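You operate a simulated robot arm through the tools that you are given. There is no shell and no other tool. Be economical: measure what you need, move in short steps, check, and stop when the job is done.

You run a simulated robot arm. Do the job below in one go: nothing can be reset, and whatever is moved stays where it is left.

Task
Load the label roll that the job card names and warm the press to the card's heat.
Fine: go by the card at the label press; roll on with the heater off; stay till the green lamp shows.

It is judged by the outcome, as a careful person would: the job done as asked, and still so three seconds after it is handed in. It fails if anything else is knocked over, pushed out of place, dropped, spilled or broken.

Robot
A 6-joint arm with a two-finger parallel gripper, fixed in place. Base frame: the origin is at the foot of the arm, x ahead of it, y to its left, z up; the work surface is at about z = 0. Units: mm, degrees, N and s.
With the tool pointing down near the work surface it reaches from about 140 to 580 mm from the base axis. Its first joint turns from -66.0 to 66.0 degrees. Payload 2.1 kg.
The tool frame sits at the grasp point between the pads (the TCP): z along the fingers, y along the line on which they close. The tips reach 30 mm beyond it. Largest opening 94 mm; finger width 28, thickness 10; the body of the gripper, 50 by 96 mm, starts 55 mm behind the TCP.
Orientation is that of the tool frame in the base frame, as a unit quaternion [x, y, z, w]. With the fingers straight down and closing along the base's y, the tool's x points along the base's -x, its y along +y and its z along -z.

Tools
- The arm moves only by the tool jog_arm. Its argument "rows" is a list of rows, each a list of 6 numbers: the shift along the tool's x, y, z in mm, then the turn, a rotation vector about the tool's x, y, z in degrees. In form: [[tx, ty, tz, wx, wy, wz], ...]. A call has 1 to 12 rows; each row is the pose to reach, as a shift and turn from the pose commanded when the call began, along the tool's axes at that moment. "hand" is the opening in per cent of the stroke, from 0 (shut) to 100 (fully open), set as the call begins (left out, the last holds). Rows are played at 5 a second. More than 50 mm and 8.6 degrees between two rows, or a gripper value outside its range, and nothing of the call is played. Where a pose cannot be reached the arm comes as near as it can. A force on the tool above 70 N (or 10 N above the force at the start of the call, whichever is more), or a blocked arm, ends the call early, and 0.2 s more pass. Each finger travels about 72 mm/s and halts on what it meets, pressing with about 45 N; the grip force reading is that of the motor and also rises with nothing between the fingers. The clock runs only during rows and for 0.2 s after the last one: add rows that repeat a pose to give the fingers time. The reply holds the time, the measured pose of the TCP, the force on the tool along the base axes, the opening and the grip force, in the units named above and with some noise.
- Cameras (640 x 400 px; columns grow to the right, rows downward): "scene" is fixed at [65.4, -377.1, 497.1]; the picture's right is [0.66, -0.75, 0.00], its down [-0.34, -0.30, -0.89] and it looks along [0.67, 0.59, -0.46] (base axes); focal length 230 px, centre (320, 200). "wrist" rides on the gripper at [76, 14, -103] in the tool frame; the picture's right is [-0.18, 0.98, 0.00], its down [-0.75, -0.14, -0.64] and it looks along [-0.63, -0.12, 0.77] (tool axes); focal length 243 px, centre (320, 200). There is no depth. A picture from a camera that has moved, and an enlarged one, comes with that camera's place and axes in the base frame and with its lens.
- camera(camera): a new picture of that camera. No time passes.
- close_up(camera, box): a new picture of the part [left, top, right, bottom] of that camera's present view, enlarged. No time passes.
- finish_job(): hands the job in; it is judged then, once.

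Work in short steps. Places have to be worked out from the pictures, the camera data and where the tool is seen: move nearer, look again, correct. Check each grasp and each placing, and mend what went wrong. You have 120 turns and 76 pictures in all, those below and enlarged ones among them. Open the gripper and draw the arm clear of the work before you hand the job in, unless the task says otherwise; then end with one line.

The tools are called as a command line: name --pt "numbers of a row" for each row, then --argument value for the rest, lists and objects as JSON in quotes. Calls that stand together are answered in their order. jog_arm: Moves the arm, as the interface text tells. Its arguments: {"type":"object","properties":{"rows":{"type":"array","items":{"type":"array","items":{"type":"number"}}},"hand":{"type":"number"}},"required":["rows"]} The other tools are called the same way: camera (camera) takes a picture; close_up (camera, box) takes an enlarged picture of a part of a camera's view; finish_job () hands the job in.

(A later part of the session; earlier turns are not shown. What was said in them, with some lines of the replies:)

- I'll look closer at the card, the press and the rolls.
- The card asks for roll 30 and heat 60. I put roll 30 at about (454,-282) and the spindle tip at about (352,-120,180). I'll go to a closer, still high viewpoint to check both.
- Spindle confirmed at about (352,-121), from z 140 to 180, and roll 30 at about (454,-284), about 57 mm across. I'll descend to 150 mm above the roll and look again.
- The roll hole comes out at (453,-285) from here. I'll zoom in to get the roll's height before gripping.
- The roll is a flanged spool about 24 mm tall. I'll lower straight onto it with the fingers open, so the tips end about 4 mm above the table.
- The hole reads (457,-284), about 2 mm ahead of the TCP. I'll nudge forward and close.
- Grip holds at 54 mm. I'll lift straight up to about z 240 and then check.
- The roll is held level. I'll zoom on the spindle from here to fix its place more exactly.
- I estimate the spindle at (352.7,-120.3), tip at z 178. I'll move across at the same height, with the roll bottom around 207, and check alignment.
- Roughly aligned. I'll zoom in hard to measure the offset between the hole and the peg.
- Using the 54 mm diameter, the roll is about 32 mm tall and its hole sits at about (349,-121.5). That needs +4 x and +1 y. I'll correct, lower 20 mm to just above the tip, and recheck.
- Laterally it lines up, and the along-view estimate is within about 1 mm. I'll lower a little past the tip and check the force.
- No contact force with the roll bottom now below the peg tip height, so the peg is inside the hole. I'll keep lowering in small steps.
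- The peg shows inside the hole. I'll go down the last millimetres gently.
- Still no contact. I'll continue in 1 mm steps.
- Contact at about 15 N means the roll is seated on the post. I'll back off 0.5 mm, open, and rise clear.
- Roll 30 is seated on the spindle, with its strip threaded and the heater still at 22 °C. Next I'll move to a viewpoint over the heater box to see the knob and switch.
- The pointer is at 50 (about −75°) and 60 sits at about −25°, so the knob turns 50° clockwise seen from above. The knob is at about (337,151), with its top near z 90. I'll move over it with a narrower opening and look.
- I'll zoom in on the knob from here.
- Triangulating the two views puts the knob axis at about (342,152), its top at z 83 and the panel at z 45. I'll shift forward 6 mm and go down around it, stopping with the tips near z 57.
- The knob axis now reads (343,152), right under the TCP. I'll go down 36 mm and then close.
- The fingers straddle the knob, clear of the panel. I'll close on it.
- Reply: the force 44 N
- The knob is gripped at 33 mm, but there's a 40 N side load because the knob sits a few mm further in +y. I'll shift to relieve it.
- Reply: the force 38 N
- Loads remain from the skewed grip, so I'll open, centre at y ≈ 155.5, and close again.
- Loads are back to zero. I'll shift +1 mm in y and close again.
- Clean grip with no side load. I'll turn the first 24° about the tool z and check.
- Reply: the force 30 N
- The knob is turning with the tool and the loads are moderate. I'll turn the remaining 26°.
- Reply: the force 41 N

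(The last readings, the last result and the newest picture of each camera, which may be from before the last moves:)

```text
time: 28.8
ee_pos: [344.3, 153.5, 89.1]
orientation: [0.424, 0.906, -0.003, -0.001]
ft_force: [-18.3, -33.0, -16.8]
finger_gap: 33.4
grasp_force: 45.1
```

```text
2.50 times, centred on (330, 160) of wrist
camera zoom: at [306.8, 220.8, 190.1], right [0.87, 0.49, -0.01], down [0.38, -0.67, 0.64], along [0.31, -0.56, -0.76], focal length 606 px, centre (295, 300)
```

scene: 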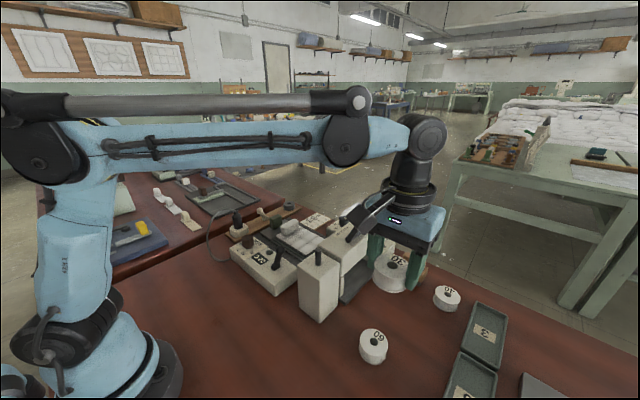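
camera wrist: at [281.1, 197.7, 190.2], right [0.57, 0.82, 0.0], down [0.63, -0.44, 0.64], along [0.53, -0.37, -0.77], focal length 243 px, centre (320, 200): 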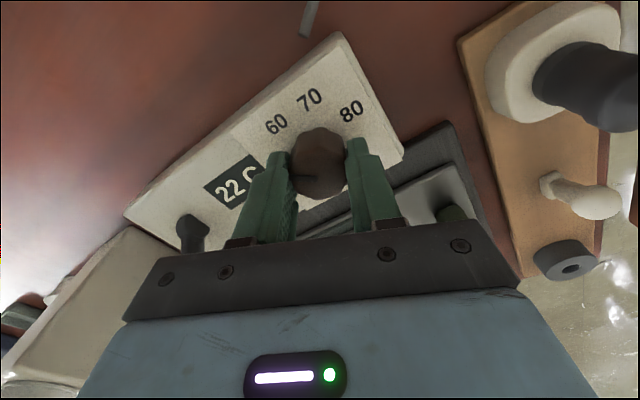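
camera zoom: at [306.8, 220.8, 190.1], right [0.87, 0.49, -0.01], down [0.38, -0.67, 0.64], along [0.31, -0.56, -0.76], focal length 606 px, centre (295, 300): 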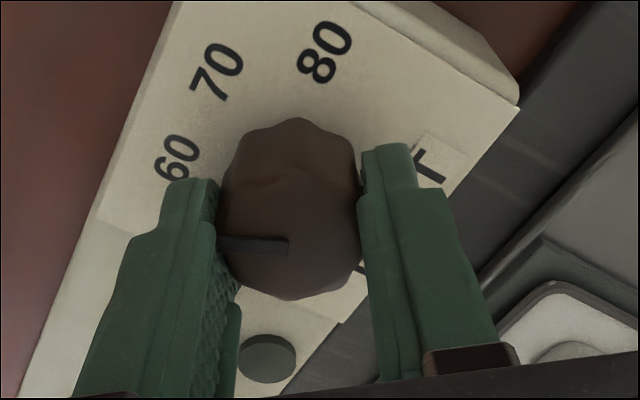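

60 now sits where 50 was relative to the pointer. I'll release, rise, and turn the wrist back.

jog_arm --pt "0 0 0 0 0 0" --pt "0 0 0 0 0 0" --pt "0 0 -20 0 0 0" --pt "0 0 -50 0 0 0" --pt "0 0 -85 0 0 -8" --pt "0 0 -85 0 0 -16" --pt "0 0 -85 0 0 -24" --pt "0 0 -85 0 0 -32" --pt "0 0 -85 0 0 -40" --pt "0 0 -85 0 0 -48" --pt "0 0 -85 0 0 -50" --pt "0 0 -85 0 0 -50" --hand 60

close_up --camera "wrist" --box '[120, 30, 400, 200]'

```text
time: 31.4
ee_pos: [344.5, 154.5, 172.3]
orientation: [-0.001, 1.0, 0.001, 0.001]
ft_force: [0.4, 0.9, 0.7]
finger_gap: 56.4
grasp_force: 0.0
```

```text
2.29 times, centred on (260, 115) of wrist
camera zoom: at [267.8, 167.8, 274.0], right [0.18, 0.98, 0.0], down [0.75, -0.14, 0.64], along [0.63, -0.12, -0.76], focal length 555 px, centre (457, 394)
```

zoom: 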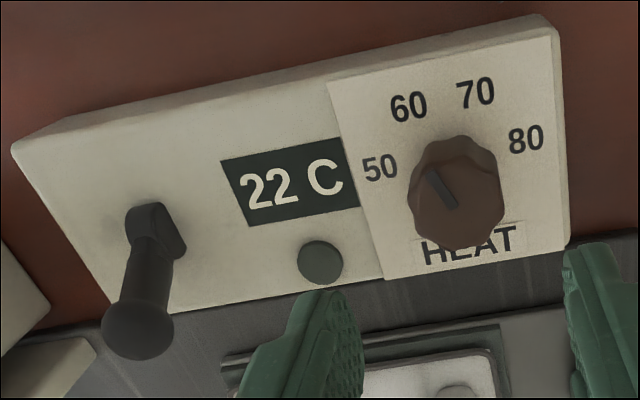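

The pointer now reads −25.7°, which is on 60. The switch lever tilts toward +x, with its ball at (361,24.5,97) and pivot at about (333,25,48). I'll close the fingers and set them on the +x side of the lever.

jog_arm --pt "-16 -40 0 0 0 0" --pt "-32 -80 0 0 0 0" --pt "-50 -115 0 0 0 0" --pt "-52 -130 0 0 0 0" --pt "-52 -130 20 0 0 0" --pt "-52 -130 40 0 0 0" --pt "-52 -130 40 0 0 0" --hand 0

close_up --camera "scene" --box '[220, 180, 340, 290]'

camera --camera "wrist"

```text
time: 33.0
ee_pos: [398.6, 26.5, 133.6]
orientation: [0.001, 1.0, 0.0, 0.002]
ft_force: [0.0, 0.2, 0.1]
finger_gap: 0.2
grasp_force: 33.6
```

```text
3.64 times, centred on (280, 235) of scene
camera zoom: at [65.4, -377.1, 497.1], right [0.66, -0.75, 0.0], down [-0.34, -0.3, -0.89], along [0.67, 0.59, -0.46], focal length 838 px, centre (466, 73)
```

zoom: 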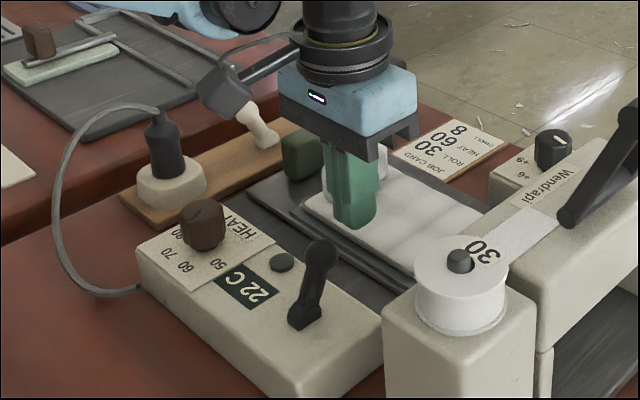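

```text
27 pictures are left
camera wrist: at [321.9, 38.5, 234.6], right [0.18, 0.98, 0.0], down [0.75, -0.14, 0.64], along [0.63, -0.12, -0.76], focal length 243 px, centre (320, 200)
```

wrist: 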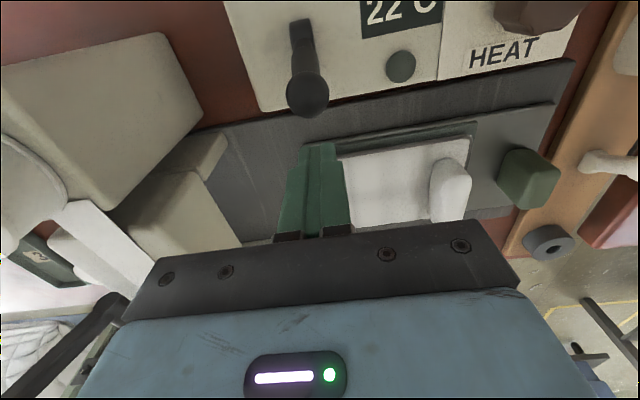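

The fingers are lined up behind the lever (+x side) at the right y. I'll lower 22 mm, then push toward −x gradually.

jog_arm --pt "0 0 12 0 0 0" --pt "0 0 22 0 0 0" --pt "8 0 22 0 0 0" --pt "16 0 22 0 0 0" --pt "24 0 22 0 0 0" --pt "32 0 22 0 0 0" --pt "40 0 22 0 0 0"

close_up --camera "scene" --box '[220, 180, 340, 290]'

```text
time: 34.6
ee_pos: [355.5, 24.2, 110.9]
orientation: [-0.001, 1.0, 0.001, 0.001]
ft_force: [-0.4, 0.1, 0.1]
finger_gap: 0.0
grasp_force: 33.0
```

```text
3.64 times, centred on (280, 235) of scene
camera zoom: at [65.4, -377.1, 497.1], right [0.66, -0.75, 0.0], down [-0.34, -0.3, -0.89], along [0.67, 0.59, -0.46], focal length 838 px, centre (466, 73)
```

zoom: 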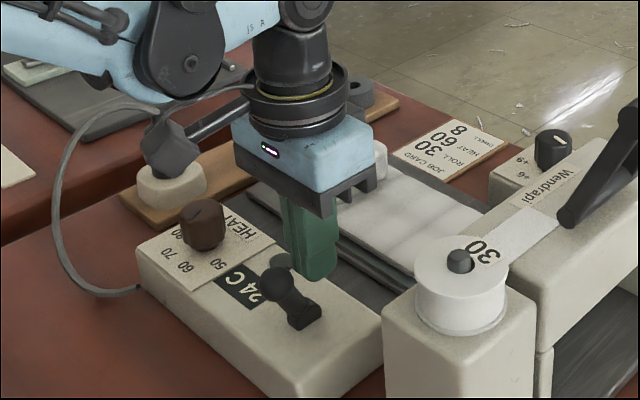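

The lever has flipped and the display already reads 24 °C. I'll back off, rise clear and watch.

jog_arm --pt "-20 0 0 0 0 0" --pt "-20 0 -40 0 0 0" --pt "-20 0 -85 0 0 0" --pt "0 0 -130 0 0 0" --pt "40 0 -160 0 0 0" --pt "85 0 -170 0 0 0" --pt "85 0 -170 0 0 0" --hand 50

camera --camera "wrist"

camera --camera "scene"

```text
time: 36.2
ee_pos: [270.6, 21.1, 283.4]
orientation: [0.0, 1.0, 0.001, 0.002]
ft_force: [-0.6, 0.2, 1.0]
finger_gap: 47.1
grasp_force: 0.2
```

```text
25 pictures are left
camera wrist: at [194.5, 35.3, 384.7], right [0.18, 0.98, 0.0], down [0.75, -0.14, 0.64], along [0.63, -0.12, -0.76], focal length 243 px, centre (320, 200)
```

wrist: 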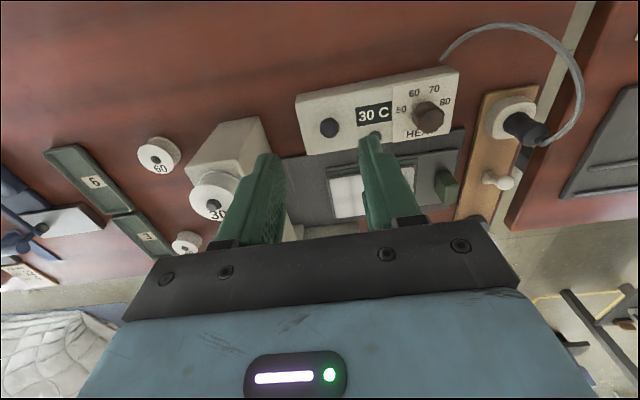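

```text
24 pictures are left
```

scene: 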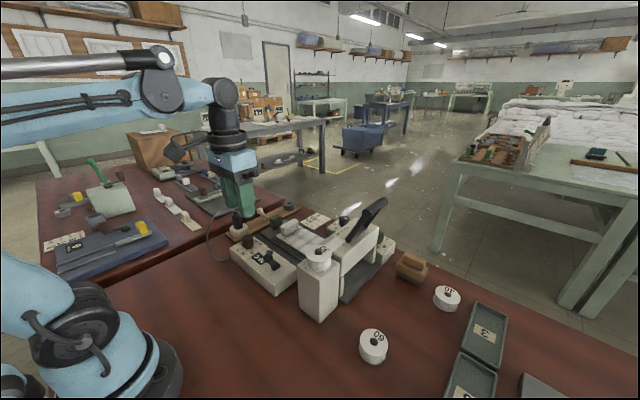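

It is at 30 °C and climbing, with the arm clear. I'll hold still and wait.

jog_arm --pt "0 0 0 0 0 0" --pt "0 0 0 0 0 0" --pt "0 0 0 0 0 0" --pt "0 0 0 0 0 0" --pt "0 0 0 0 0 0" --pt "0 0 0 0 0 0" --pt "0 0 0 0 0 0" --pt "0 0 0 0 0 0" --pt "0 0 0 0 0 0" --pt "0 0 0 0 0 0" --pt "0 0 0 0 0 0" --pt "0 0 0 0 0 0"

jog_arm --pt "0 0 0 0 0 0" --pt "0 0 0 0 0 0" --pt "0 0 0 0 0 0" --pt "0 0 0 0 0 0" --pt "0 0 0 0 0 0" --pt "0 0 0 0 0 0" --pt "0 0 0 0 0 0" --pt "0 0 0 0 0 0" --pt "0 0 0 0 0 0" --pt "0 0 0 0 0 0" --pt "0 0 0 0 0 0" --pt "0 0 0 0 0 0"

jog_arm --pt "0 0 0 0 0 0" --pt "0 0 0 0 0 0" --pt "0 0 0 0 0 0" --pt "0 0 0 0 0 0" --pt "0 0 0 0 0 0" --pt "0 0 0 0 0 0" --pt "0 0 0 0 0 0" --pt "0 0 0 0 0 0" --pt "0 0 0 0 0 0" --pt "0 0 0 0 0 0" --pt "0 0 0 0 0 0" --pt "0 0 0 0 0 0"

close_up --camera "scene" --box '[220, 190, 350, 290]'

```text
time: 38.8
ee_pos: [272.0, 21.1, 282.2]
orientation: [-0.001, 1.0, 0.001, 0.002]
ft_force: [0.6, -0.2, 0.3]
finger_gap: 47.1
grasp_force: 0.0
```

```text
time: 41.4
ee_pos: [272.6, 21.6, 283.2]
orientation: [0.0, 1.0, 0.001, 0.002]
ft_force: [0.3, 0.0, 0.0]
finger_gap: 47.0
grasp_force: 0.0
```

```text
time: 44.0
ee_pos: [271.9, 22.8, 283.1]
orientation: [0.0, 1.0, 0.001, 0.001]
ft_force: [-0.1, -0.2, -0.2]
finger_gap: 46.9
grasp_force: 0.1
```

```text
4.00 times, centred on (285, 240) of scene
camera zoom: at [65.4, -377.1, 497.1], right [0.66, -0.75, 0.0], down [-0.34, -0.3, -0.89], along [0.67, 0.59, -0.46], focal length 921 px, centre (460, 40)
```

zoom: 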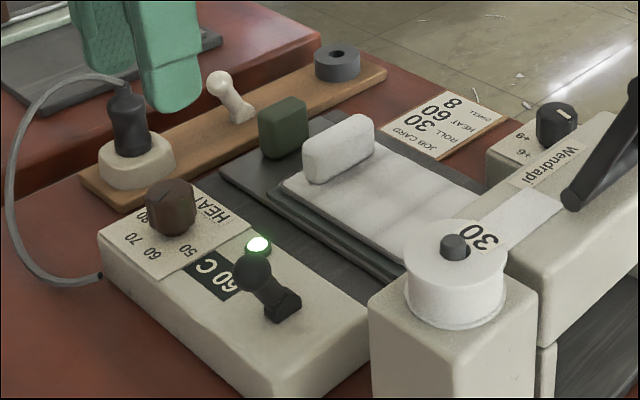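

The display reads 60 °C and the green lamp is lit. I'll open the gripper, draw up a bit more, and confirm it stays steady.

jog_arm --pt "0 0 -30 0 0 0" --pt "0 0 -60 0 0 0" --pt "0 0 -60 0 0 0" --pt "0 0 -60 0 0 0" --pt "0 0 -60 0 0 0" --pt "0 0 -60 0 0 0" --pt "0 0 -60 0 0 0" --pt "0 0 -60 0 0 0" --pt "0 0 -60 0 0 0" --pt "0 0 -60 0 0 0" --pt "0 0 -60 0 0 0" --pt "0 0 -60 0 0 0" --hand 100

close_up --camera "scene" --box '[220, 190, 500, 370]'

close_up --camera "wrist" --box '[180, 60, 480, 240]'

```text
time: 46.6
ee_pos: [270.8, 21.2, 341.7]
orientation: [0.001, 1.0, 0.001, 0.001]
ft_force: [0.8, 0.3, 0.0]
finger_gap: 94.2
grasp_force: 0.1
```

```text
2.22 times, centred on (360, 280) of scene
camera zoom: at [65.4, -377.1, 497.1], right [0.66, -0.75, 0.0], down [-0.34, -0.3, -0.89], along [0.67, 0.59, -0.46], focal length 512 px, centre (231, 22)
```

zoom: 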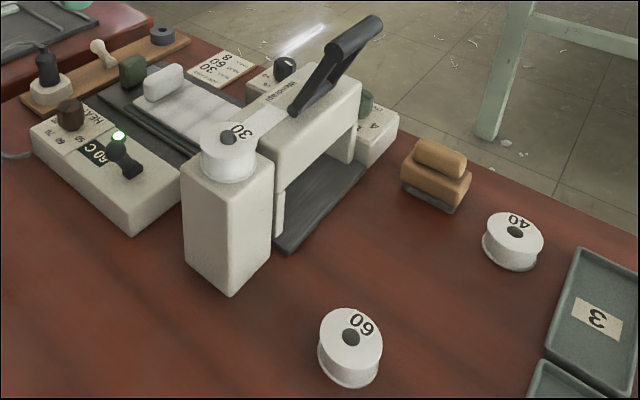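

```text
2.13 times, centred on (330, 150) of wrist
camera zoom: at [194.0, 34.4, 444.0], right [0.18, 0.98, 0.0], down [0.75, -0.14, 0.64], along [0.63, -0.12, -0.76], focal length 518 px, centre (299, 307)
```

zoom: 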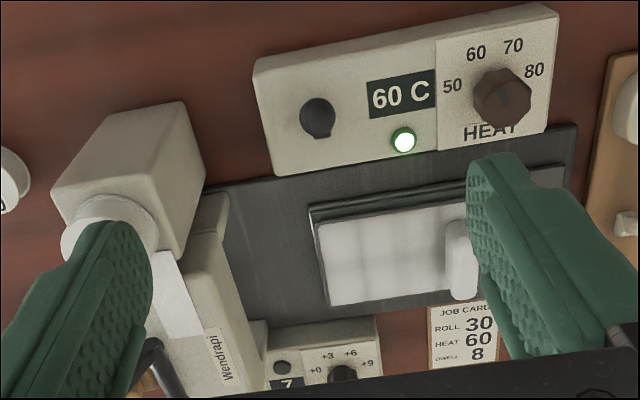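

Everything is steady: roll 30 on the spindle, 60 °C, green lamp on, arm clear. I'm handing in the job.

finish_job

```text
The job is handed in.
```

Roll 30 went onto the spindle while the heater was off. I then set the heat to 60 and switched the heater on; it read 60 °C with the green lamp lit and the arm drawn clear when I handed the job in.
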